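You operate a simulated robot arm through the tools that you are given. There is no shell and no other tool. Be economical: measure what you need, move in short steps, check, and stop when the job is done.

Carry out the task below with a simulated robot arm. There is one attempt and no reset: what you move stays moved.

JOB
Zero the tester on the brass LINK cylinder, then put it back.
Fine: mode ZERO, orange arm over it, TRIM till the display reads 0; park the arm, cylinder in its pocket, tester left on in mode ZERO.

It is judged by the outcome, as a careful person would: the job done as asked, and still so three seconds after it is handed in. It fails if anything else is knocked over, pushed out of place, dropped, spilled or broken.

ROBOT AND FRAMES
A 7-joint arm with a two-finger parallel gripper, fixed in place. Base frame: the origin is at the foot of the arm, x ahead of it, y to its left, z up; the work surface is at about z = 8. Readings come in mm, degrees, newtons and seconds.
With the tool pointing down near the work surface it reaches from about 220 to 580 mm from the base axis. Its first joint turns from -66.0 to 66.0 degrees. Payload 2.5 kg.
The tool frame sits at the grasp point between the pads (the TCP): z along the fingers, y along the line on which they close. The tips reach 23 mm beyond it. The gripper opens to 94 mm. The fingers are 38 mm wide and 10 mm thick; the gripper's body (54 by 96 mm) begins 39 mm behind the TCP.
Orientation is that of the tool frame in the base frame, as a unit quaternion [x, y, z, w]. With the fingers straight down and closing along the base's y, the tool's x points along the base's -x, its y along +y and its z along -z.

CONTROLS
- The arm moves only by the tool drive_tool. Its argument "moves" is a list of rows, each a list of 3 entries, a list of its own where there are three numbers: the shift along the tool's x, y, z in units of 500 mm (1.0 is 500 mm), then the turn, a rotation vector about the tool's x, y, z in units of 45 degrees (1.0 is 45 degrees), then the finger opening in cm, from 0 to 9.4. In form: [[[tx, ty, tz], [wx, wy, wz], fingers], ...]. A call has 1 to 10 rows; each row is the pose to reach, as a shift and turn from the pose commanded when the call began, along the tool's axes at that moment. A call with a number of a shift or a turn outside -1 to 1 is refused whole. Each row takes 0.2 s and may step no farther than 50 mm and 8.6 degrees from the row before; otherwise, or with a gripper value out of range, the whole call is refused. A pose out of reach is approached as far as the arm can. The call stops where the force on the tool passes 90 N (or 10 N more than at its start, if that is more) or the arm is blocked; 0.2 s more then pass. Each finger travels about 108 mm/s and halts on what it meets, pressing with about 24 N; the grip force reading is that of the motor and also rises with nothing between the fingers. The clock runs only during rows and for 0.2 s after the last one: add rows that repeat a pose to give the fingers time. The reply holds the time, the measured pose of the TCP, the force on the tool along the base axes, the opening and the grip force, in the units named above and with some noise, and new pictures: "pictures" is both (left out), scene, wrist or none.
- Cameras (640 x 400 px; columns grow to the right, rows downward): "scene" is fixed at [137.1, -405.7, 563.6]; the picture's right is [0.76, -0.65, 0.00], its down [-0.25, -0.30, -0.92] and it looks along [0.60, 0.70, -0.39] (base axes); focal length 277 px, centre (320, 200). "wrist" rides on the gripper at [86, 16, -74] in the tool frame; the picture's right is [-0.18, 0.98, 0.00], its down [-0.58, -0.11, -0.81] and it looks along [-0.79, -0.15, 0.59] (tool axes); focal length 243 px, centre (320, 200). There is no depth. A picture from a camera that has moved, and an enlarged one, comes with that camera's place and axes in the base frame and with its lens. The place of the scene camera against the robot may be out by one fixed shift of up to 12 mm in any direction.
- zoom(camera, box): a new picture of the part [left, top, right, bottom] of that camera's present view, enlarged. The clock stands still meanwhile.
- finish_job(): hands the job in; it is judged then, once.

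Work in short steps. Places have to be worked out from the pictures, the camera data and where the tool is seen: move nearer, look again, correct. Check each grasp and each placing, and mend what went wrong. You have 120 turns and 200 pictures in all, those below and enlarged ones among them. Open the gripper and draw the arm clear of the work before you hand the job in, unless the task says otherwise; then end with one line.

The tools are called after "Emit:" by a JSON object that holds its "api" and its "payload". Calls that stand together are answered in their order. drive_tool: Moves the arm, as the interface text tells. Its arguments: {"type":"object","properties":{"moves":{"type":"array","items":{"type":"array"}},"pictures":{"type":"string","enum":["both","scene","wrist","none"]}},"required":["moves"]} The other tools are called the same way: zoom (camera, box) takes an enlarged picture of a part of a camera's view; finish_job () hands the job in.

At the start:

```text
t: 0.0
tcp_pos: [369.6, 114.9, 478.5]
tcp_rot: [0.001, 1.0, 0.0, 0.001]
contact_force: [-0.1, 0.5, -0.2]
gripper_width: 93.8
grip_force: 0.1
```

scene: 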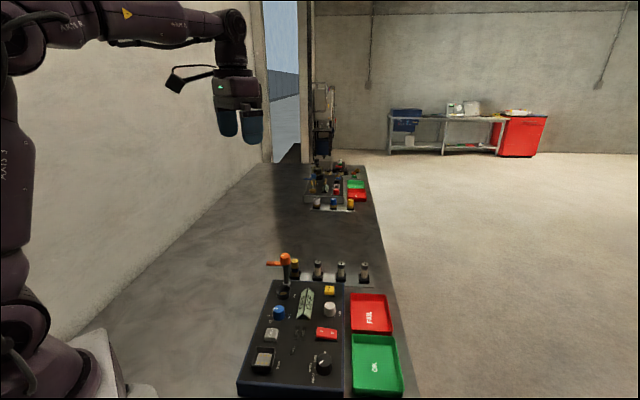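
wrist: 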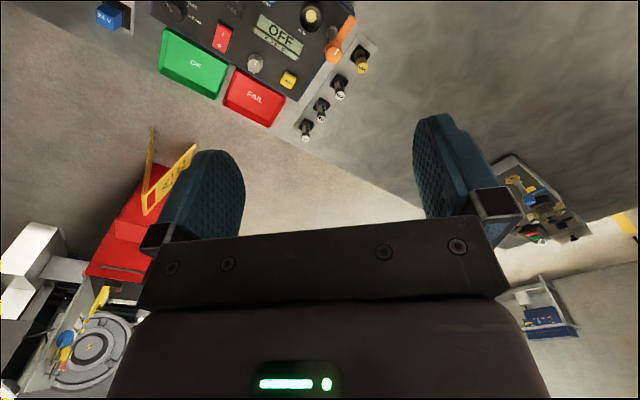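

The tester is off and lies near the scene camera's bottom. I'll enlarge both views of it.

Emit:
{"api": "zoom", "payload": {"camera": "scene", "box": [220, 240, 420, 400]}}

Emit:
{"api": "zoom", "payload": {"camera": "wrist", "box": [140, 0, 400, 150]}}

```text
2.50 times, centred on (320, 320) of scene
camera zoom: at [137.1, -405.7, 563.6], right [0.76, -0.65, 0.0], down [-0.25, -0.3, -0.92], along [0.6, 0.7, -0.39], focal length 693 px, centre (320, -100)
```

zoom: 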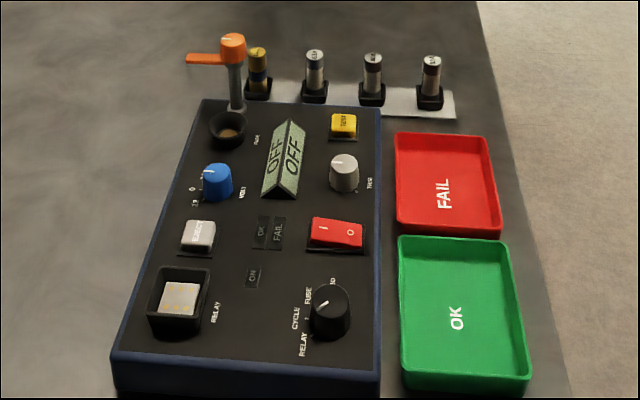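

```text
2.46 times, centred on (270, 75) of wrist
camera zoom: at [281.8, 130.4, 551.7], right [0.18, 0.98, 0.0], down [0.58, -0.11, 0.81], along [0.79, -0.15, -0.59], focal length 597 px, centre (443, 508)
```

zoom: 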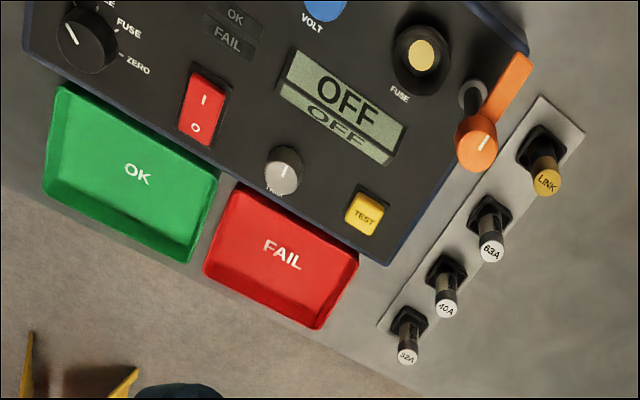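

I place the tester rotated about 45° in the base frame: fuse cup near (420,89), LINK near (515,172), panel at z≈60. I'll yaw the tool 45° and come down for a closer look.

Emit:
{"api": "drive_tool", "payload": {"moves": [[[0, -0.03, 0.067], [0, 0, -0.1667], 9.4], [[0, -0.06, 0.134], [0, 0, -0.333], 9.4], [[0, -0.085, 0.2], [0, 0, -0.5], 9.4], [[0, -0.11, 0.27], [0, 0, -0.6667], 9.4], [[0, -0.14, 0.335], [0, 0, -0.8333], 9.4], [[0, -0.17, 0.404], [0, 0, -1.0], 9.4], [[0, -0.17, 0.404], [0, 0, -1.0], 9.4]]}}

```text
t: 1.6
tcp_pos: [369.9, 34.1, 275.8]
tcp_rot: [-0.384, 0.923, -0.001, 0.0]
contact_force: [0.3, -0.5, 0.8]
gripper_width: 94.2
grip_force: 0.0
camera wrist: at [296.2, -17.7, 350.3], right [-0.57, 0.82, 0.0], down [0.49, 0.34, 0.81], along [0.66, 0.46, -0.59], focal length 243 px, centre (320, 200)
```

scene: 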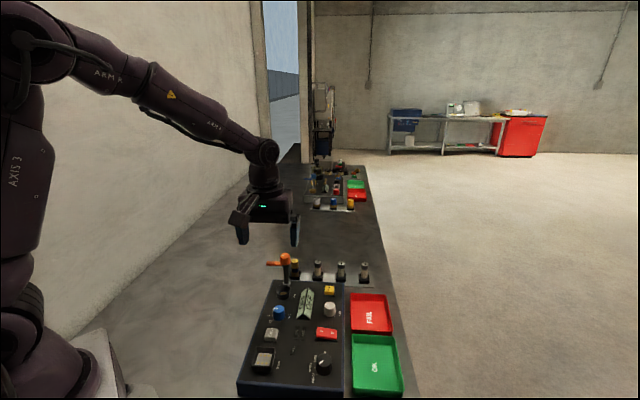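
wrist: 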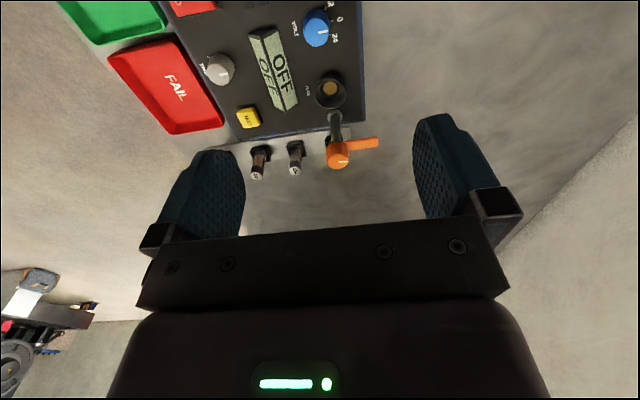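

The view needs to point further down, so I'll tilt the tool 35° to bring the camera over the tester's far end.

Emit:
{"api": "drive_tool", "payload": {"moves": [[[-0.01, -0.02, 0.015], [0, 0.156, 0], 9.4], [[-0.02, -0.04, 0.03], [0, 0.312, 0], 9.4], [[-0.03, -0.06, 0.045], [0, 0.468, 0], 9.4], [[-0.036, -0.075, 0.06], [0, 0.624, 0], 9.4], [[-0.042, -0.088, 0.072], [0, 0.78, 0], 9.4], [[-0.042, -0.088, 0.072], [0, 0.78, 0], 9.4]], "pictures": "wrist"}}

```text
t: 3.0
tcp_pos: [416.5, 14.3, 240.2]
tcp_rot: [-0.365, 0.881, -0.116, -0.279]
contact_force: [-0.4, 0.3, -0.4]
gripper_width: 94.1
grip_force: 0.1
camera wrist: at [383.5, 5.5, 350.2], right [-0.59, 0.8, -0.11], down [0.74, 0.59, 0.32], along [0.32, 0.11, -0.94], focal length 243 px, centre (320, 200)
```

wrist: 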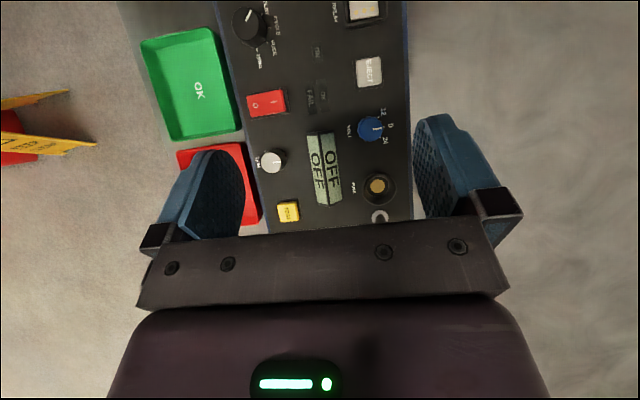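

The panel is clearly seen now. I'll enlarge the parts I need.

Emit:
{"api": "zoom", "payload": {"camera": "wrist", "box": [220, 0, 420, 125]}}

Emit:
{"api": "zoom", "payload": {"camera": "wrist", "box": [230, 110, 430, 235]}}

```text
3.20 times, centred on (320, 62) of wrist
camera zoom: at [383.5, 5.5, 350.2], right [-0.59, 0.8, -0.11], down [0.74, 0.59, 0.32], along [0.32, 0.11, -0.94], focal length 776 px, centre (320, 640)
```

zoom: 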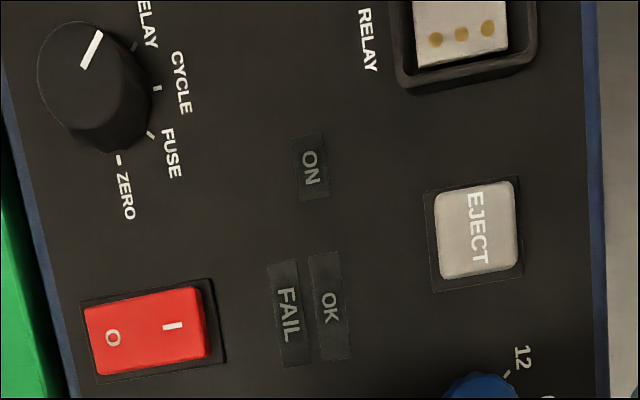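

```text
3.20 times, centred on (330, 172) of wrist
camera zoom: at [383.5, 5.5, 350.2], right [-0.59, 0.8, -0.11], down [0.74, 0.59, 0.32], along [0.32, 0.11, -0.94], focal length 776 px, centre (288, 288)
```

zoom: 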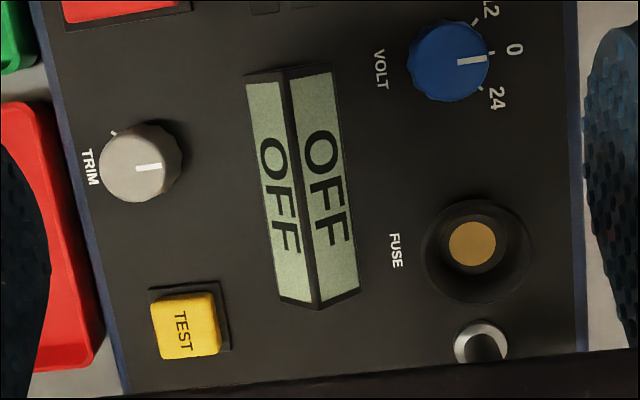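

The mode knob points at RELAY (top near (372,-129), z≈65) and needs about 135° clockwise to reach ZERO. I'll set the tool upright above it.

Emit:
{"api": "drive_tool", "payload": {"moves": [[[0.0225, -0.0276, 0.06], [0, -0.156, 0], 9.4], [[0.045, -0.0553, 0.12], [0, -0.312, 0], 9.4], [[0.0674, -0.083, 0.18], [0, -0.468, 0], 9.4], [[0.09, -0.1106, 0.24], [0, -0.624, 0], 9.4], [[0.1124, -0.1382, 0.2998], [0, -0.78, 0], 9.4], [[0.1124, -0.1382, 0.2998], [0, -0.78, 0], 9.4]], "pictures": "both"}}

```text
t: 4.4
tcp_pos: [371.2, -128.3, 147.4]
tcp_rot: [-0.383, 0.924, 0.001, 0.001]
contact_force: [-0.5, -0.9, -0.2]
gripper_width: 94.0
grip_force: 0.0
camera wrist: at [297.6, -178.5, 221.1], right [-0.57, 0.82, 0.0], down [0.49, 0.33, 0.81], along [0.67, 0.46, -0.59], focal length 243 px, centre (320, 200)
```

scene: 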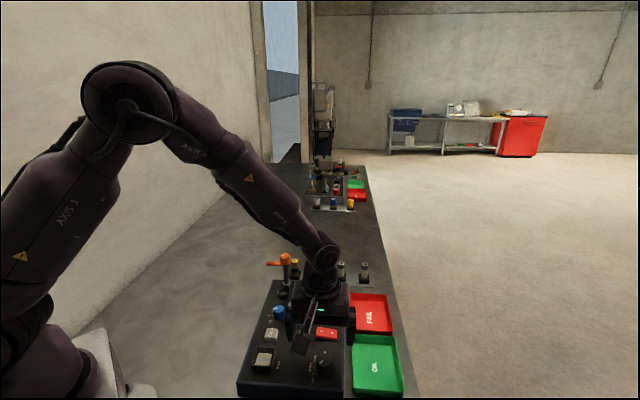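
wrist: 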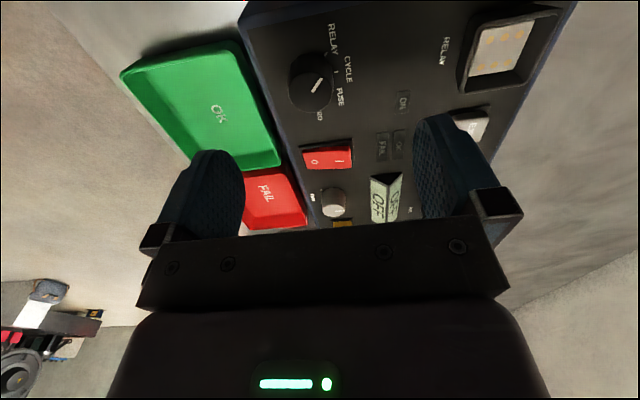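

Triangulated, the knob top is at (371,-133.5), z≈65. I'll yaw a further 22°, centre over it, narrow the fingers and go down to just above it for a check.

Emit:
{"api": "drive_tool", "payload": {"moves": [[[0.0077, -0.0071, 0.03], [0, 0, -0.167], 5.5], [[0.0077, -0.0071, 0.06], [0, 0, -0.333], 5.5], [[0.0077, -0.0071, 0.09], [0, 0, -0.5], 5.5], [[0.0077, -0.0071, 0.1], [0, 0, -0.5], 5.5]]}}

```text
t: 5.4
tcp_pos: [371.9, -133.1, 98.6]
tcp_rot: [-0.556, 0.831, 0.0, 0.0]
contact_force: [0.1, 0.2, 0.5]
gripper_width: 55.2
grip_force: 0.1
camera wrist: at [322.6, -207.5, 172.1], right [-0.84, 0.54, 0.0], down [0.32, 0.5, 0.81], along [0.44, 0.68, -0.59], focal length 243 px, centre (320, 200)
```

scene: 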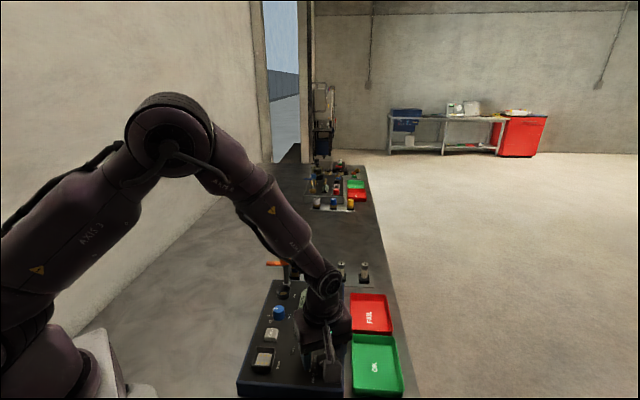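
wrist: 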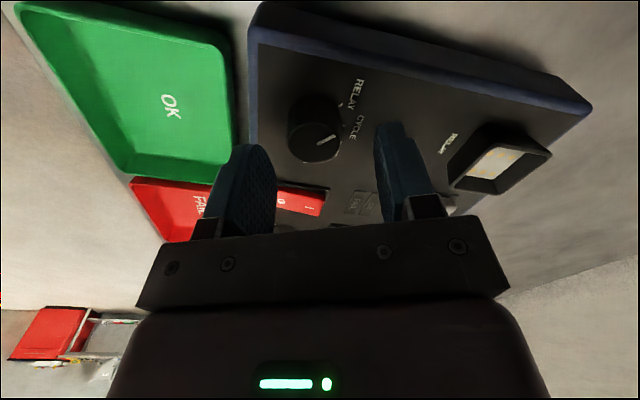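

The knob sits almost centred, about 3 mm off in y. I'll descend to z≈69 and close on it.

Emit:
{"api": "drive_tool", "payload": {"moves": [[[-0.002, -0.005, 0.03], [0, 0, 0], 5.5], [[-0.002, -0.005, 0.059], [0, 0, 0], 5.5], [[-0.002, -0.005, 0.059], [0, 0, 0], 3.5], [[-0.002, -0.005, 0.059], [0, 0, 0], 2.5], [[-0.002, -0.005, 0.059], [0, 0, 0], 2.5]], "pictures": "wrist"}}

```text
t: 6.6
tcp_pos: [375.5, -135.4, 70.4]
tcp_rot: [-0.556, 0.831, -0.003, 0.002]
contact_force: [21.7, -8.0, -13.2]
gripper_width: 31.5
grip_force: 44.7
camera wrist: at [325.1, -209.6, 144.4], right [-0.84, 0.55, -0.01], down [0.32, 0.5, 0.81], along [0.44, 0.67, -0.59], focal length 243 px, centre (320, 200)
```

wrist: 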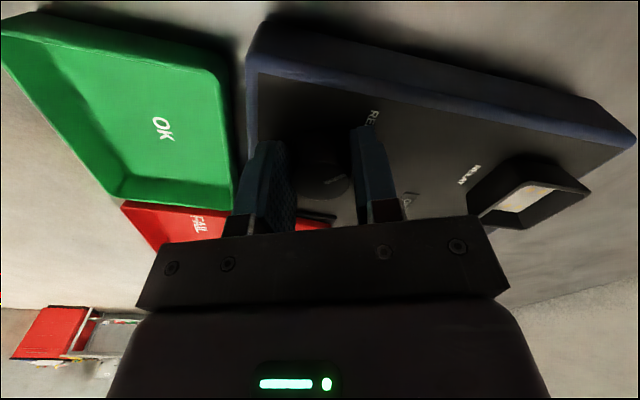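

The fingers hold the knob (31.5 mm) with about 2 mm lateral bias. I'll centre it and turn 45° clockwise.

Emit:
{"api": "drive_tool", "payload": {"moves": [[[0, -0.004, 0], [0, 0, 0.167], 2.5], [[0, -0.004, 0], [0, 0, 0.333], 2.5], [[0, -0.004, 0], [0, 0, 0.5], 2.5], [[0, -0.004, 0], [0, 0, 0.667], 2.5], [[0, -0.004, 0], [0, 0, 0.833], 2.5], [[0, -0.004, 0], [0, 0, 1.0], 2.5]], "pictures": "wrist"}}

```text
t: 8.0
tcp_pos: [373.4, -135.1, 69.4]
tcp_rot: [-0.195, 0.981, 0.001, -0.002]
contact_force: [-15.6, 9.5, 36.8]
gripper_width: 31.3
grip_force: 45.0
camera wrist: at [286.9, -152.7, 143.9], right [-0.2, 0.98, 0.0], down [0.58, 0.12, 0.8], along [0.79, 0.17, -0.59], focal length 243 px, centre (320, 200)
```

wrist: 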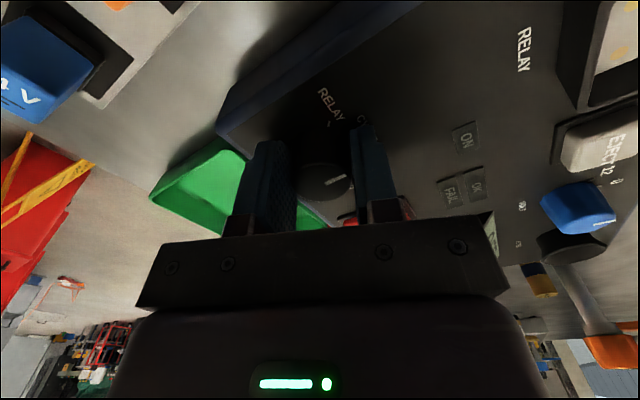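

The knob turned with the gripper. Continuing another 45° with slight relief of the side and vertical load.

Emit:
{"api": "drive_tool", "payload": {"moves": [[[0.001, 0.002, -0.003], [0, 0, 0.167], 2.5], [[0.001, 0.002, -0.003], [0, 0, 0.333], 2.5], [[0.001, 0.002, -0.003], [0, 0, 0.5], 2.5], [[0.001, 0.002, -0.003], [0, 0, 0.667], 2.5], [[0.001, 0.002, -0.003], [0, 0, 0.833], 2.5], [[0.001, 0.002, -0.003], [0, 0, 1.0], 2.5]], "pictures": "none"}}

Emit:
{"api": "drive_tool", "payload": {"moves": [[[0, 0, 0], [0, 0, 0.167], 2.5], [[0, 0, 0], [0, 0, 0.333], 2.5], [[0, 0, 0], [0, 0, 0.5], 2.5], [[0, 0, 0], [0, 0, 0.667], 2.5], [[0, 0, 0], [0, 0, 0.833], 2.5], [[0, 0, 0], [0, 0, 1.0], 2.5]], "pictures": "wrist"}}

```text
t: 9.4
tcp_pos: [373.9, -131.2, 71.5]
tcp_rot: [0.194, 0.981, 0.0, -0.001]
contact_force: [4.3, 12.8, -25.3]
gripper_width: 30.9
grip_force: 44.9
```

```text
t: 10.8
tcp_pos: [375.5, -131.9, 72.2]
tcp_rot: [0.554, 0.832, 0.002, -0.003]
contact_force: [-8.0, 28.1, -1.7]
gripper_width: 30.9
grip_force: 44.9
camera wrist: at [355.8, -45.7, 146.2], right [0.98, 0.21, 0.0], down [0.12, -0.58, 0.8], along [0.17, -0.78, -0.6], focal length 243 px, centre (320, 200)
```

wrist: 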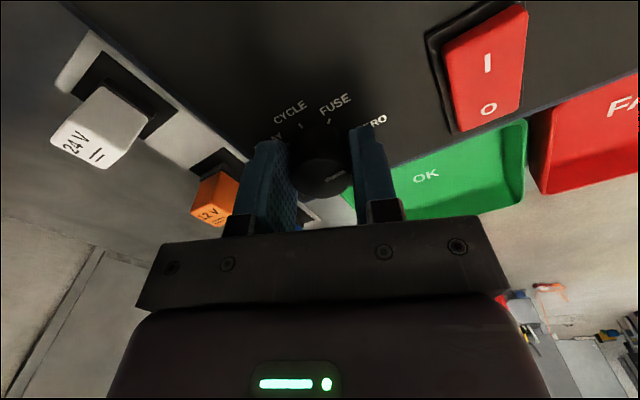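

Turned 135° in all. I'll open, rise straight up, and look at the pointer.

Emit:
{"api": "drive_tool", "payload": {"moves": [[[0, 0, 0], [0, 0, 0], 5.5], [[0, 0, 0], [0, 0, 0], 5.5], [[0, 0, -0.05], [0, 0, 0], 5.5], [[0, 0, -0.12], [0, 0, 0], 5.5], [[0, 0, -0.16], [0, 0, 0], 5.5]], "pictures": "wrist"}}

Emit:
{"api": "zoom", "payload": {"camera": "wrist", "box": [240, 30, 440, 155]}}

```text
t: 12.0
tcp_pos: [377.8, -133.2, 151.5]
tcp_rot: [0.556, 0.831, -0.001, -0.001]
contact_force: [0.8, -0.2, -0.9]
gripper_width: 55.2
grip_force: 0.0
camera wrist: at [357.5, -46.6, 225.4], right [0.98, 0.21, 0.0], down [0.12, -0.58, 0.81], along [0.17, -0.79, -0.59], focal length 243 px, centre (320, 200)
```

wrist: 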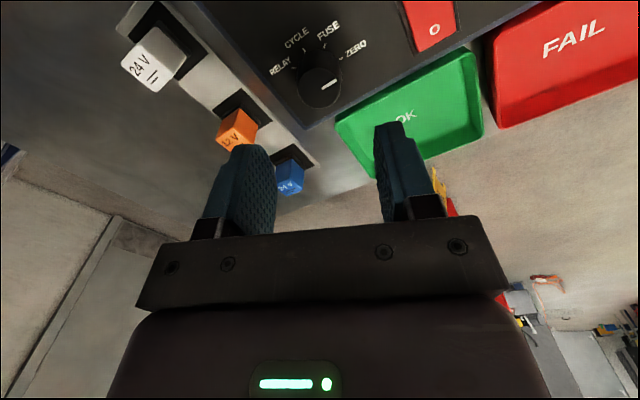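

```text
3.20 times, centred on (340, 92) of wrist
camera zoom: at [357.5, -46.6, 225.4], right [0.98, 0.21, 0.0], down [0.12, -0.58, 0.81], along [0.17, -0.79, -0.59], focal length 776 px, centre (256, 544)
```

zoom: 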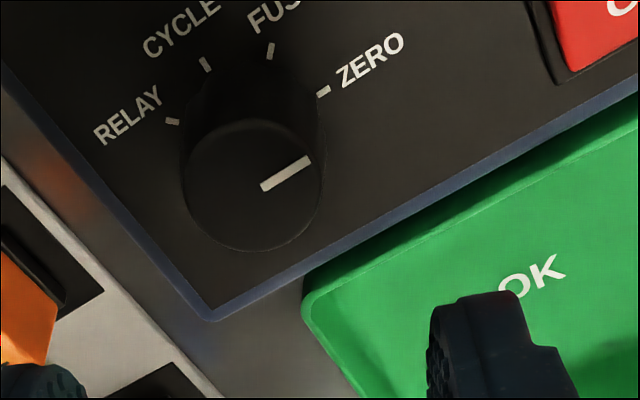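

The mode is at ZERO. Next is power: I'll swing the yaw back to +45° and move above the "I" half of the rocker with closed fingers.

Emit:
{"api": "drive_tool", "payload": {"moves": [[[0.014, 0.02, 0], [0, 0, -0.167], 3], [[0.028, 0.04, 0], [0, 0, -0.333], 2], [[0.042, 0.06, 0], [0, 0, -0.5], 1], [[0.056, 0.08, 0], [0, 0, -0.667], 0], [[0.07, 0.1, 0], [0, 0, -0.833], 0], [[0.083, 0.122, 0], [0, 0, -1.0], 0]], "pictures": "none"}}

Emit:
{"api": "drive_tool", "payload": {"moves": [[[0, 0, 0], [0, 0, -0.167], 0], [[0, 0, 0], [0, 0, -0.333], 0], [[0, 0, 0], [0, 0, -0.5], 0], [[0, 0, 0], [0, 0, -0.667], 0], [[0, 0, 0], [0, 0, -0.833], 0], [[0, 0, 0], [0, 0, -1.0], 0]], "pictures": "none"}}

Emit:
{"api": "drive_tool", "payload": {"moves": [[[0, 0, 0], [0, 0, -0.167], 0], [[0, 0, 0], [0, 0, -0.333], 0], [[0, 0, 0.05], [0, 0, -0.5], 0], [[0, 0, 0.06], [0, 0, -0.5], 0]], "pictures": "wrist"}}

```text
t: 13.4
tcp_pos: [414.4, -71.1, 151.2]
tcp_rot: [0.194, 0.981, 0.0, 0.0]
contact_force: [0.1, 0.0, 0.9]
gripper_width: 0.0
grip_force: 23.7
```

```text
t: 14.8
tcp_pos: [414.2, -72.3, 151.5]
tcp_rot: [-0.196, 0.981, 0.0, 0.001]
contact_force: [-0.6, 0.4, 0.9]
gripper_width: 0.0
grip_force: 24.0
```

```text
t: 15.8
tcp_pos: [414.0, -72.8, 121.5]
tcp_rot: [-0.384, 0.923, 0.0, 0.001]
contact_force: [0.2, 0.7, 0.2]
gripper_width: 0.1
grip_force: 24.0
camera wrist: at [341.0, -122.1, 195.5], right [-0.57, 0.82, 0.0], down [0.49, 0.34, 0.81], along [0.66, 0.46, -0.59], focal length 243 px, centre (320, 200)
```

wrist: 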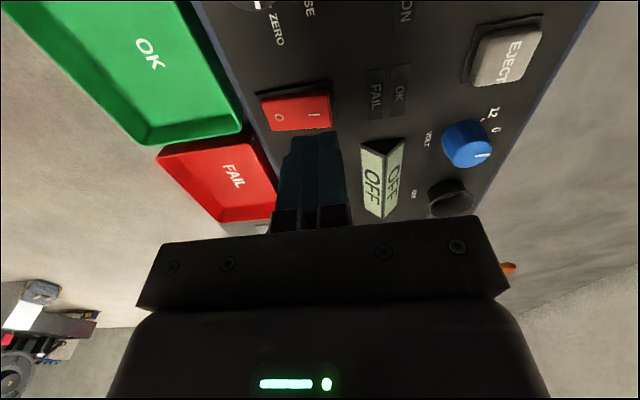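

I place the "I" half at (420,-72.5), z≈58. Pressing it with the closed fingertips in small steps.

Emit:
{"api": "drive_tool", "payload": {"moves": [[[-0.009, -0.005, 0.04], [0, 0, 0], 0], [[-0.009, -0.005, 0.07], [0, 0, 0], 0], [[-0.009, -0.005, 0.08], [0, 0, 0], 0], [[-0.009, -0.005, 0.086], [0, 0, 0], 0], [[-0.009, -0.005, 0.091], [0, 0, 0], 0]], "pictures": "wrist"}}

```text
t: 17.0
tcp_pos: [419.5, -70.6, 78.2]
tcp_rot: [-0.383, 0.924, 0.0, -0.002]
contact_force: [-31.8, 5.2, 54.5]
gripper_width: 0.0
grip_force: 24.4
camera wrist: at [346.2, -120.0, 152.5], right [-0.56, 0.83, 0.0], down [0.49, 0.33, 0.8], along [0.66, 0.45, -0.59], focal length 243 px, centre (320, 200)
```

wrist: 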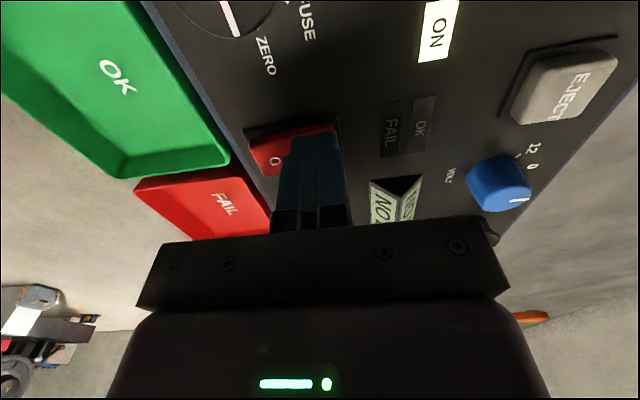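

The "ON" lamp is lit. I'll rise well above everything (orange knob top ≈128) and travel toward LINK, turning the yaw so the camera stays clear of the orange arm's post.

Emit:
{"api": "drive_tool", "payload": {"moves": [[[0, 0, -0.1], [0, 0, 0], 0], [[0, 0, -0.2], [0, 0, 0], 0], [[-0.08, 0.034, -0.24], [0, 0, 0.167], 1], [[-0.16, 0.068, -0.24], [0, 0, 0.333], 2], [[-0.24, 0.102, -0.24], [0, 0, 0.5], 3], [[-0.32, 0.136, -0.24], [0, 0, 0.667], 4], [[-0.4, 0.17, -0.24], [0, 0, 0.833], 5], [[-0.477, 0.2024, -0.24], [0, 0, 1.0], 6], [[-0.477, 0.2024, -0.24], [0, 0, 1.0], 6]], "pictures": "wrist"}}

Emit:
{"api": "drive_tool", "payload": {"moves": [[[0, 0, 0], [0, 0, 0.167], 6], [[0, 0, 0], [0, 0, 0.333], 6], [[0, 0, 0.02], [0, 0, 0.5], 6], [[0, 0, 0.04], [0, 0, 0.5], 6]]}}

```text
t: 19.0
tcp_pos: [518.1, 171.2, 196.0]
tcp_rot: [0.001, 1.0, 0.0, 0.0]
contact_force: [-0.5, -1.2, -0.9]
gripper_width: 59.9
grip_force: 0.1
camera wrist: at [430.8, 186.7, 270.0], right [0.19, 0.98, 0.0], down [0.58, -0.11, 0.81], along [0.79, -0.15, -0.59], focal length 243 px, centre (320, 200)
```

wrist: 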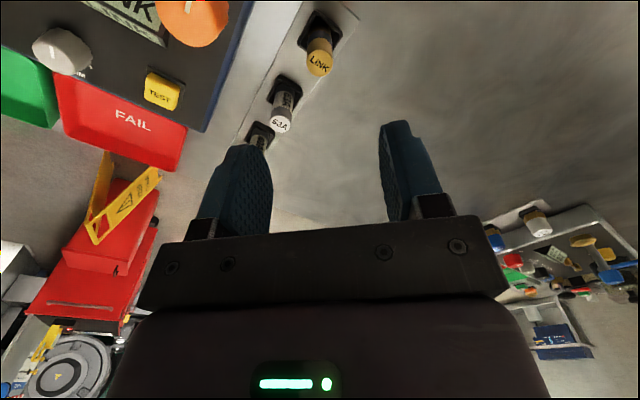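

```text
t: 20.0
tcp_pos: [516.9, 170.4, 176.7]
tcp_rot: [0.196, 0.981, 0.0, 0.0]
contact_force: [0.3, 0.2, -0.5]
gripper_width: 60.0
grip_force: 0.0
camera wrist: at [442.0, 218.3, 250.2], right [0.55, 0.84, 0.0], down [0.49, -0.32, 0.81], along [0.67, -0.44, -0.59], focal length 243 px, centre (320, 200)
```

scene: 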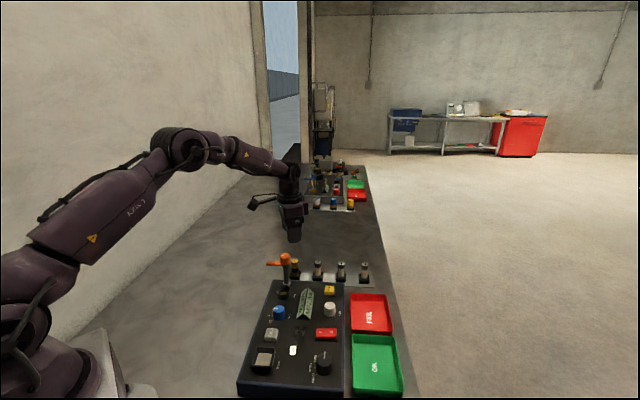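
wrist: 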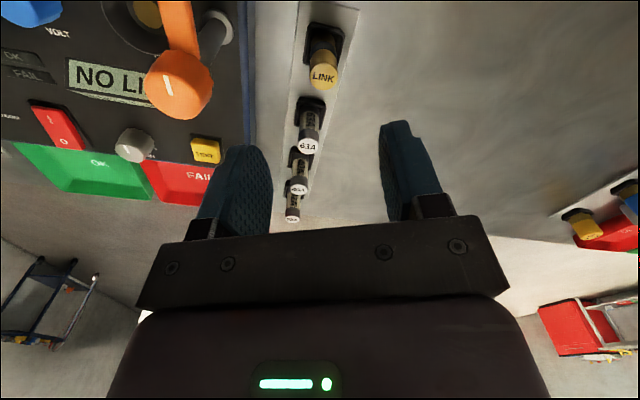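

LINK's top is at about (519,170.6), z≈74; the display reads "NO LINK". I'll centre and descend to just above, then look.

Emit:
{"api": "drive_tool", "payload": {"moves": [[[-0.0037, 0.002, 0.05], [0, 0, 0], 6], [[-0.0037, 0.002, 0.1], [0, 0, 0], 6], [[-0.0037, 0.002, 0.13], [0, 0, 0], 6], [[-0.0037, 0.002, 0.13], [0, 0, 0], 6]], "pictures": "both"}}

Emit:
{"api": "zoom", "payload": {"camera": "scene", "box": [230, 200, 390, 300]}}

```text
t: 21.0
tcp_pos: [516.3, 166.9, 112.4]
tcp_rot: [0.195, 0.981, 0.001, 0.0]
contact_force: [-0.3, -0.7, -0.2]
gripper_width: 60.2
grip_force: 0.1
camera wrist: at [441.5, 216.0, 185.8], right [0.55, 0.84, 0.0], down [0.5, -0.32, 0.81], along [0.68, -0.44, -0.59], focal length 243 px, centre (320, 200)
```

scene: 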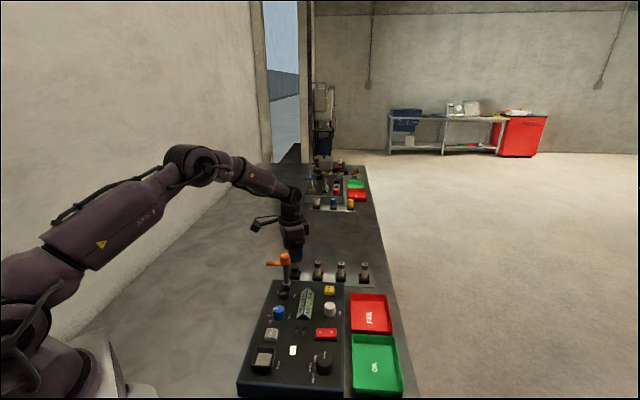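
wrist: 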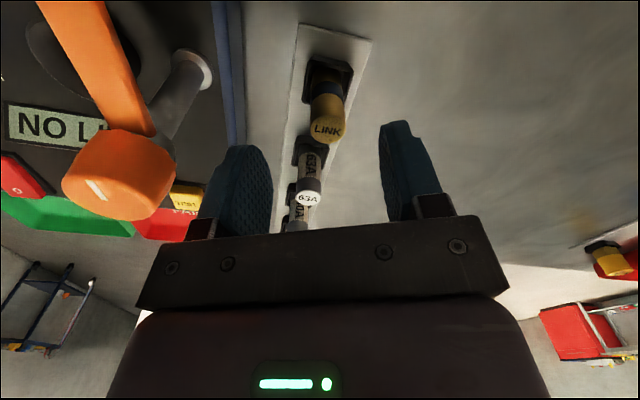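

```text
4.00 times, centred on (310, 250) of scene
camera zoom: at [137.1, -405.7, 563.6], right [0.76, -0.65, 0.0], down [-0.25, -0.3, -0.92], along [0.6, 0.7, -0.39], focal length 1108 px, centre (360, 0)
```

zoom: 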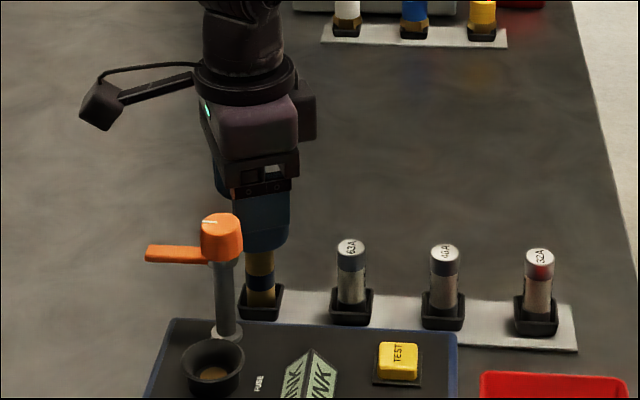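

LINK is about 5 mm to +y of the tool and centred in x. I'll correct, descend to z≈72 and close.

Emit:
{"api": "drive_tool", "payload": {"moves": [[[0.004, 0.01, 0.0], [0, 0, 0], 6], [[0.004, 0.01, 0.04], [0, 0, 0], 6], [[0.004, 0.01, 0.08], [0, 0, 0], 6], [[0.004, 0.01, 0.08], [0, 0, 0], 4], [[0.004, 0.01, 0.08], [0, 0, 0], 1.5], [[0.004, 0.01, 0.08], [0, 0, 0], 1.5]], "pictures": "both"}}

```text
t: 22.4
tcp_pos: [518.3, 173.3, 71.4]
tcp_rot: [0.196, 0.981, -0.001, 0.0]
contact_force: [-2.9, -4.8, 1.8]
gripper_width: 21.4
grip_force: 23.9
camera wrist: at [443.3, 221.6, 145.1], right [0.55, 0.84, 0.0], down [0.5, -0.32, 0.81], along [0.67, -0.44, -0.59], focal length 243 px, centre (320, 200)
```

scene: 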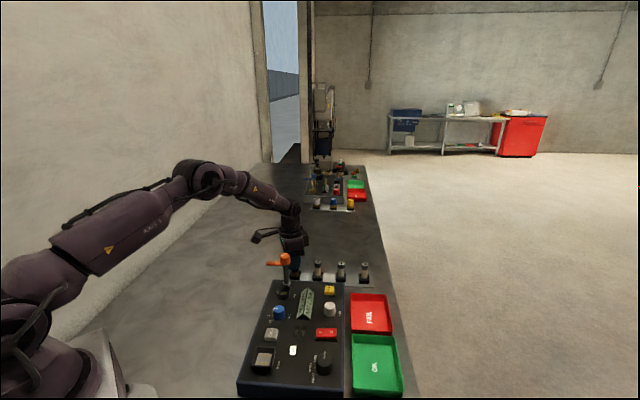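
wrist: 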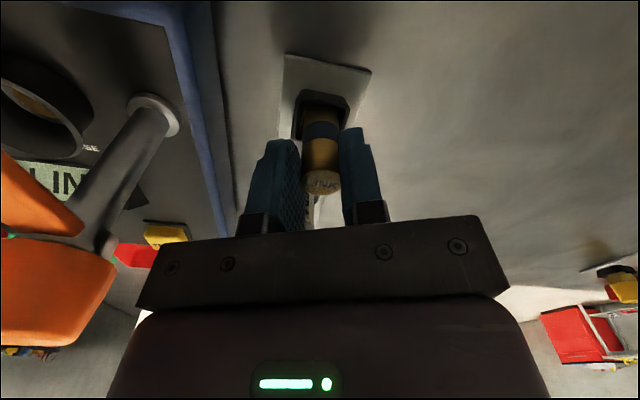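

LINK is gripped at 21.4 mm with little side load. This pose (518.3,173.3,71.4) is my return reference. Lifting straight up.

Emit:
{"api": "drive_tool", "payload": {"moves": [[[0, 0, -0.02], [0, 0, 0], 1.5], [[0, 0, -0.05], [0, 0, 0], 1.5], [[0, 0, -0.1], [0, 0, 0], 1.5], [[0, 0, -0.17], [0, 0, 0], 1.5], [[0, 0, -0.26], [0, 0, 0], 1.5], [[0, 0, -0.26], [0, 0, 0], 1.5]], "pictures": "both"}}

Emit:
{"api": "zoom", "payload": {"camera": "scene", "box": [230, 200, 390, 300]}}

```text
t: 23.8
tcp_pos: [520.2, 177.5, 203.5]
tcp_rot: [0.196, 0.981, 0.0, 0.0]
contact_force: [0.4, -0.9, -2.2]
gripper_width: 21.4
grip_force: 24.1
camera wrist: at [446.1, 225.2, 277.4], right [0.55, 0.84, 0.0], down [0.5, -0.32, 0.81], along [0.68, -0.44, -0.59], focal length 243 px, centre (320, 200)
```

scene: 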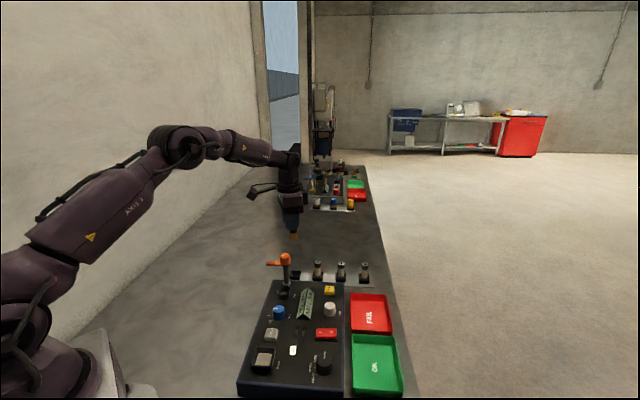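
wrist: 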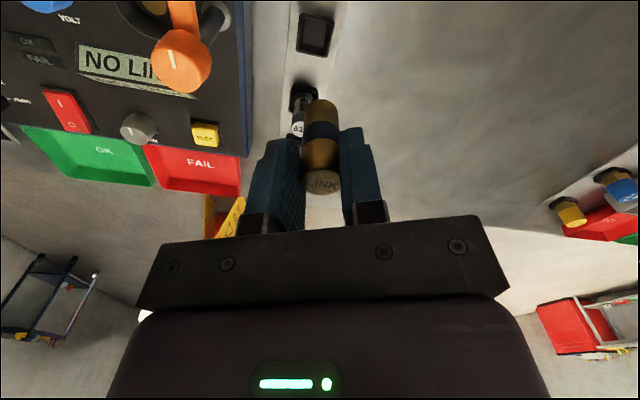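

```text
4.00 times, centred on (310, 250) of scene
camera zoom: at [137.1, -405.7, 563.6], right [0.76, -0.65, 0.0], down [-0.25, -0.3, -0.92], along [0.6, 0.7, -0.39], focal length 1108 px, centre (360, 0)
```

zoom: 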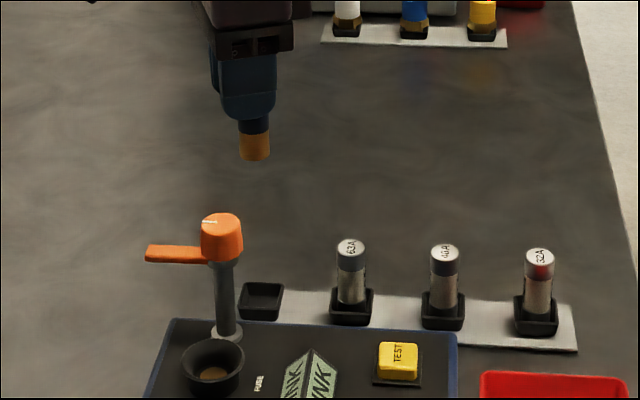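

LINK is held and hangs about 58 mm below the tool. I'll carry it high above the fuse cup near (425,86.5), turning back to yaw +45°.

Emit:
{"api": "drive_tool", "payload": {"moves": [[[0, 0, -0.04], [0, 0, -0.167], 1.5], [[0.02, -0.048, -0.04], [0, 0, -0.333], 1.5], [[0.04, -0.096, -0.04], [0, 0, -0.5], 1.5], [[0.06, -0.144, -0.04], [0, 0, -0.667], 1.5], [[0.08, -0.192, -0.04], [0, 0, -0.833], 1.5], [[0.105, -0.242, -0.04], [0, 0, -1.0], 1.5]], "pictures": "none"}}

Emit:
{"api": "drive_tool", "payload": {"moves": [[[0, 0, 0], [0, 0, -0.167], 1.5], [[0, 0, 0], [0, 0, -0.333], 1.5], [[0, 0, 0], [0, 0, -0.5], 1.5], [[0, 0, 0], [0, 0, -0.5], 1.5], [[0, 0, 0], [0, 0, -0.5], 1.5]], "pictures": "both"}}

```text
t: 25.2
tcp_pos: [422.1, 81.3, 223.0]
tcp_rot: [-0.197, 0.98, 0.0, 0.001]
contact_force: [0.9, 0.6, -0.6]
gripper_width: 21.4
grip_force: 23.5
```

```text
t: 26.4
tcp_pos: [423.8, 83.9, 222.2]
tcp_rot: [-0.383, 0.924, 0.001, 0.0]
contact_force: [-0.1, -0.4, -1.5]
gripper_width: 21.6
grip_force: 24.2
camera wrist: at [350.1, 32.6, 295.4], right [-0.57, 0.82, 0.0], down [0.49, 0.33, 0.81], along [0.66, 0.46, -0.59], focal length 243 px, centre (320, 200)
```

scene: 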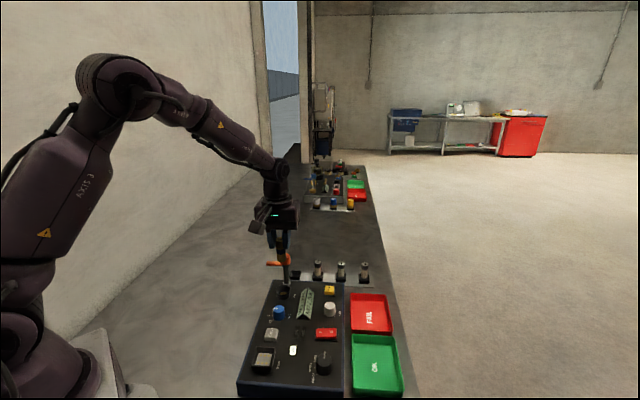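
wrist: 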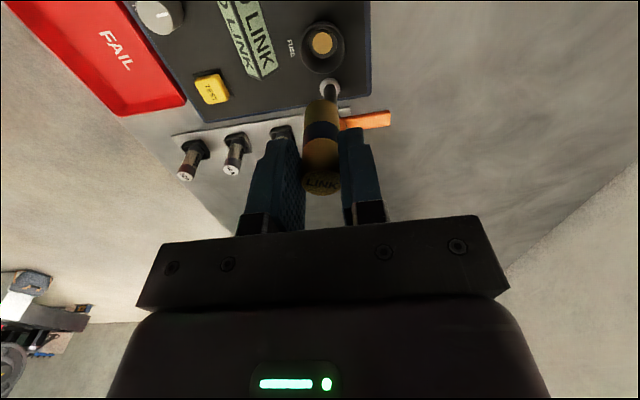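

I see the cup ahead of the cylinder. I'll enlarge it to compare lines of sight.

Emit:
{"api": "zoom", "payload": {"camera": "wrist", "box": [240, 0, 400, 100]}}

```text
4.00 times, centred on (320, 50) of wrist
camera zoom: at [350.1, 32.6, 295.4], right [-0.57, 0.82, 0.0], down [0.49, 0.33, 0.81], along [0.66, 0.46, -0.59], focal length 970 px, centre (320, 800)
```

zoom: 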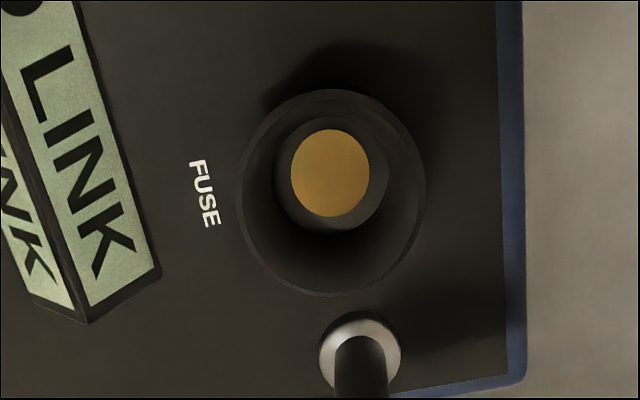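

I'll also enlarge the held cylinder to find its offset from the tool axis.

Emit:
{"api": "zoom", "payload": {"camera": "wrist", "box": [240, 90, 400, 190]}}

Emit:
{"api": "zoom", "payload": {"camera": "wrist", "box": [240, 140, 400, 240]}}

```text
4.00 times, centred on (320, 140) of wrist
camera zoom: at [350.1, 32.6, 295.4], right [-0.57, 0.82, 0.0], down [0.49, 0.33, 0.81], along [0.66, 0.46, -0.59], focal length 970 px, centre (320, 440)
```

zoom: 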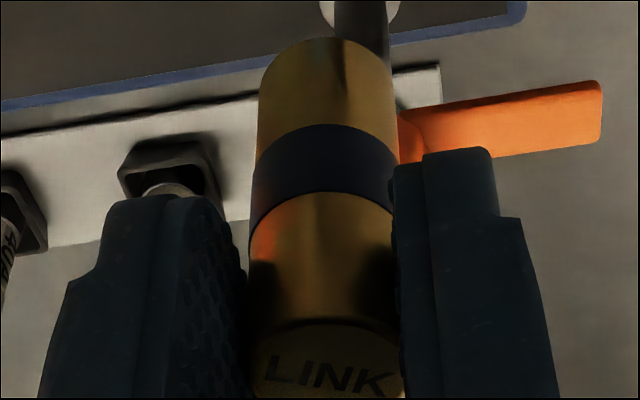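

```text
4.00 times, centred on (320, 190) of wrist
camera zoom: at [350.1, 32.6, 295.4], right [-0.57, 0.82, 0.0], down [0.49, 0.33, 0.81], along [0.66, 0.46, -0.59], focal length 970 px, centre (320, 240)
```

zoom: 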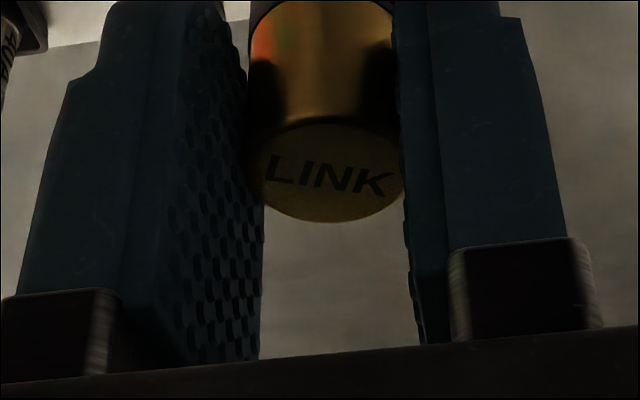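

The cylinder's axis sits about 6 mm forward of the tool axis, with its bottom about 63 mm below. For the cup at (425.3,87) the tool should be near (421,83). I'll descend to z≈150 and re-measure.

Emit:
{"api": "drive_tool", "payload": {"moves": [[[0.0055, 0.003, 0.05], [0, 0, 0], 1.5], [[0.0055, 0.003, 0.1], [0, 0, 0], 1.5], [[0.0055, 0.003, 0.144], [0, 0, 0], 1.5], [[0.0055, 0.003, 0.144], [0, 0, 0], 1.5]], "pictures": "both"}}

Emit:
{"api": "zoom", "payload": {"camera": "scene", "box": [220, 220, 380, 320]}}

Emit:
{"api": "zoom", "payload": {"camera": "wrist", "box": [240, 50, 400, 150]}}

```text
t: 27.4
tcp_pos: [421.1, 79.8, 151.1]
tcp_rot: [-0.383, 0.924, -0.001, 0.001]
contact_force: [-0.3, 0.1, -1.7]
gripper_width: 21.4
grip_force: 24.0
camera wrist: at [347.8, 30.1, 224.9], right [-0.57, 0.82, 0.0], down [0.49, 0.33, 0.81], along [0.67, 0.46, -0.59], focal length 243 px, centre (320, 200)
```

scene: 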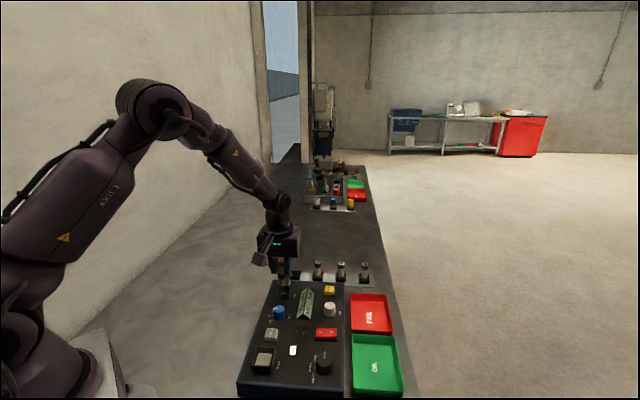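
wrist: 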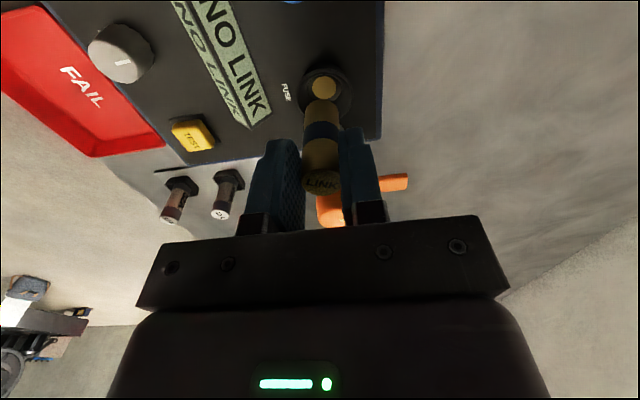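

```text
4.00 times, centred on (300, 270) of scene
camera zoom: at [137.1, -405.7, 563.6], right [0.76, -0.65, 0.0], down [-0.25, -0.3, -0.92], along [0.6, 0.7, -0.39], focal length 1108 px, centre (400, -80)
```

zoom: 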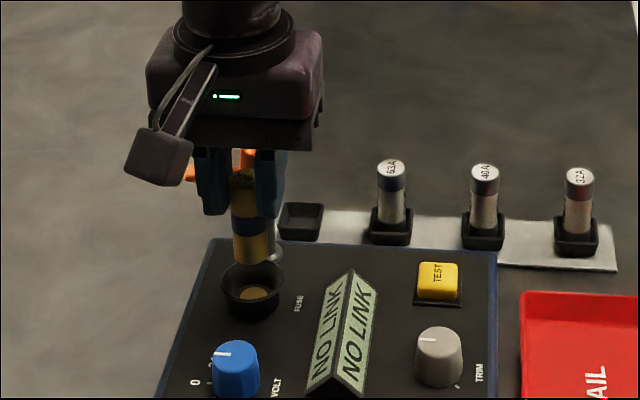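

```text
4.00 times, centred on (320, 100) of wrist
camera zoom: at [347.8, 30.1, 224.9], right [-0.57, 0.82, 0.0], down [0.49, 0.33, 0.81], along [0.67, 0.46, -0.59], focal length 970 px, centre (320, 600)
```

zoom: 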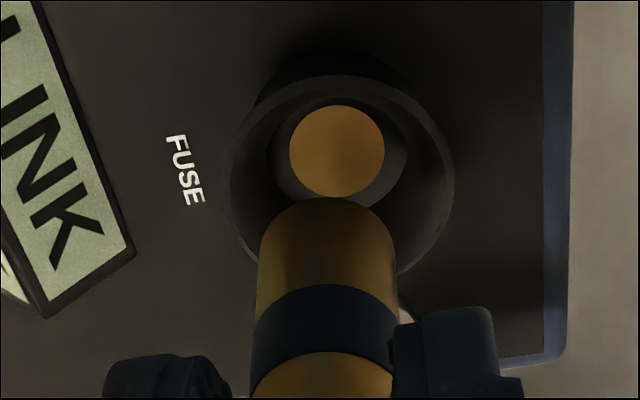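

Sideways alignment is good; the cup axis lies about 3–4 mm further forward than the cylinder. I'll correct and descend to just above the rim.

Emit:
{"api": "drive_tool", "payload": {"moves": [[[-0.007, 0, 0], [0, 0, 0], 1.5], [[-0.007, 0, 0.02], [0, 0, 0], 1.5], [[-0.007, 0, 0.034], [0, 0, 0], 1.5], [[-0.007, 0, 0.034], [0, 0, 0], 1.5]], "pictures": "wrist"}}

Emit:
{"api": "zoom", "payload": {"camera": "wrist", "box": [240, 50, 400, 150]}}

Emit:
{"api": "zoom", "payload": {"camera": "scene", "box": [240, 240, 340, 302]}}

```text
t: 28.4
tcp_pos: [422.1, 82.2, 133.5]
tcp_rot: [-0.383, 0.924, 0.0, -0.001]
contact_force: [0.1, 0.0, -1.6]
gripper_width: 21.4
grip_force: 23.7
camera wrist: at [349.3, 33.5, 207.3], right [-0.56, 0.83, 0.0], down [0.49, 0.33, 0.81], along [0.67, 0.46, -0.59], focal length 243 px, centre (320, 200)
```

wrist: 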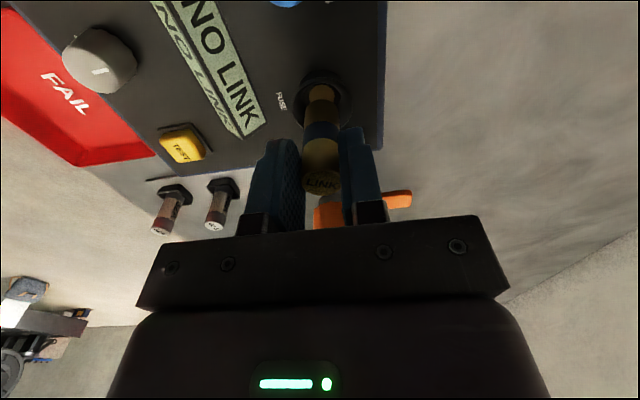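

```text
4.00 times, centred on (320, 100) of wrist
camera zoom: at [349.3, 33.5, 207.3], right [-0.56, 0.83, 0.0], down [0.49, 0.33, 0.81], along [0.67, 0.46, -0.59], focal length 970 px, centre (320, 600)
```

zoom: 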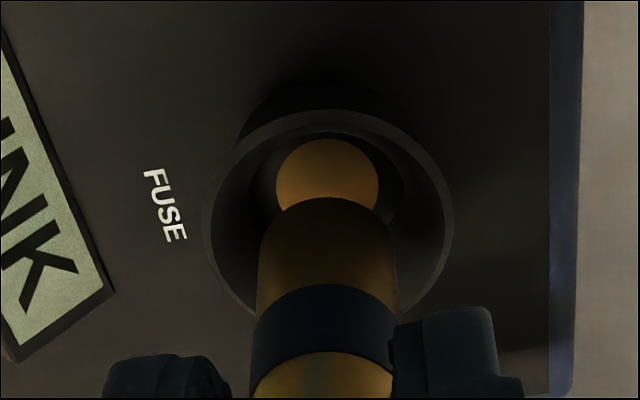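

```text
6.40 times, centred on (290, 271) of scene
camera zoom: at [137.1, -405.7, 563.6], right [0.76, -0.65, 0.0], down [-0.25, -0.3, -0.92], along [0.6, 0.7, -0.39], focal length 1773 px, centre (512, -254)
```

zoom: 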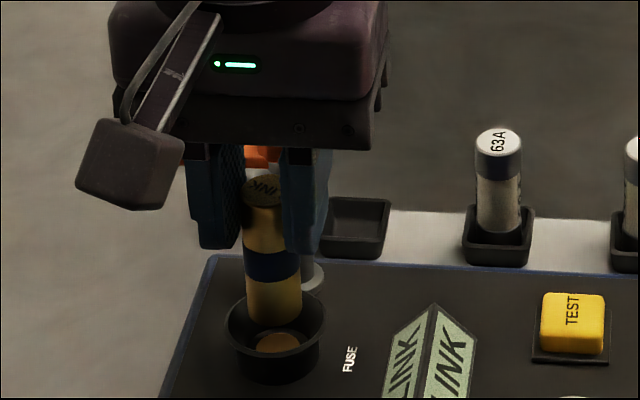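

The cylinder stands over the cup in both views, within about 1–2 mm. Descending slowly into the cup.

Emit:
{"api": "drive_tool", "payload": {"moves": [[[0, 0, 0.01], [0, 0, 0], 1.5], [[0, 0, 0.02], [0, 0, 0], 1.5], [[0, 0, 0.026], [0, 0, 0], 1.5], [[0, 0, 0.026], [0, 0, 0], 1.5]], "pictures": "wrist"}}

Emit:
{"api": "zoom", "payload": {"camera": "wrist", "box": [240, 50, 400, 150]}}

Emit:
{"api": "zoom", "payload": {"camera": "scene", "box": [240, 240, 340, 302]}}

```text
t: 29.4
tcp_pos: [424.1, 84.2, 119.1]
tcp_rot: [-0.383, 0.924, 0.001, 0.0]
contact_force: [-0.9, 0.1, -2.2]
gripper_width: 21.5
grip_force: 23.9
camera wrist: at [349.8, 33.0, 193.3], right [-0.56, 0.83, 0.0], down [0.49, 0.33, 0.81], along [0.67, 0.46, -0.59], focal length 243 px, centre (320, 200)
```

wrist: 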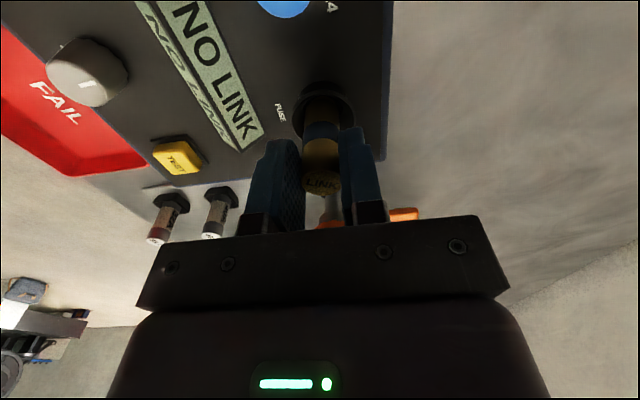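

```text
4.00 times, centred on (320, 100) of wrist
camera zoom: at [349.8, 33.0, 193.3], right [-0.56, 0.83, 0.0], down [0.49, 0.33, 0.81], along [0.67, 0.46, -0.59], focal length 970 px, centre (320, 600)
```

zoom: 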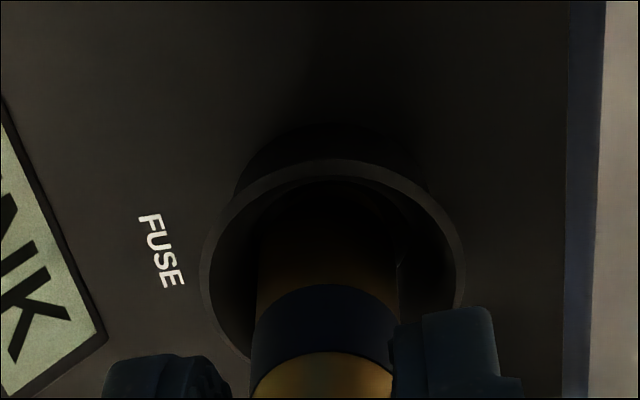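

```text
6.40 times, centred on (290, 271) of scene
camera zoom: at [137.1, -405.7, 563.6], right [0.76, -0.65, 0.0], down [-0.25, -0.3, -0.92], along [0.6, 0.7, -0.39], focal length 1773 px, centre (512, -254)
```

zoom: 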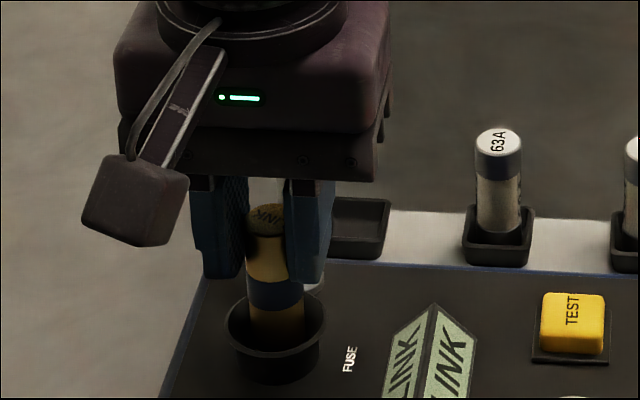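

It's inside the cup with no contact force. Continuing down in small steps, watching for the seat.

Emit:
{"api": "drive_tool", "payload": {"moves": [[[0, 0, 0.006], [0, 0, 0], 1.5], [[0, 0, 0.012], [0, 0, 0], 1.5], [[0, 0, 0.016], [0, 0, 0], 1.5]], "pictures": "wrist"}}

```text
t: 30.2
tcp_pos: [425.8, 84.4, 111.5]
tcp_rot: [-0.383, 0.924, -0.001, 0.0]
contact_force: [-5.0, -2.0, 11.9]
gripper_width: 21.5
grip_force: 23.7
camera wrist: at [350.3, 33.6, 185.9], right [-0.57, 0.82, 0.0], down [0.49, 0.33, 0.81], along [0.67, 0.46, -0.59], focal length 243 px, centre (320, 200)
```

wrist: 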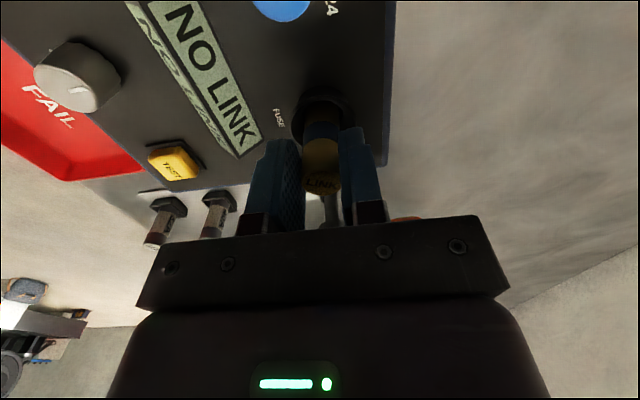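

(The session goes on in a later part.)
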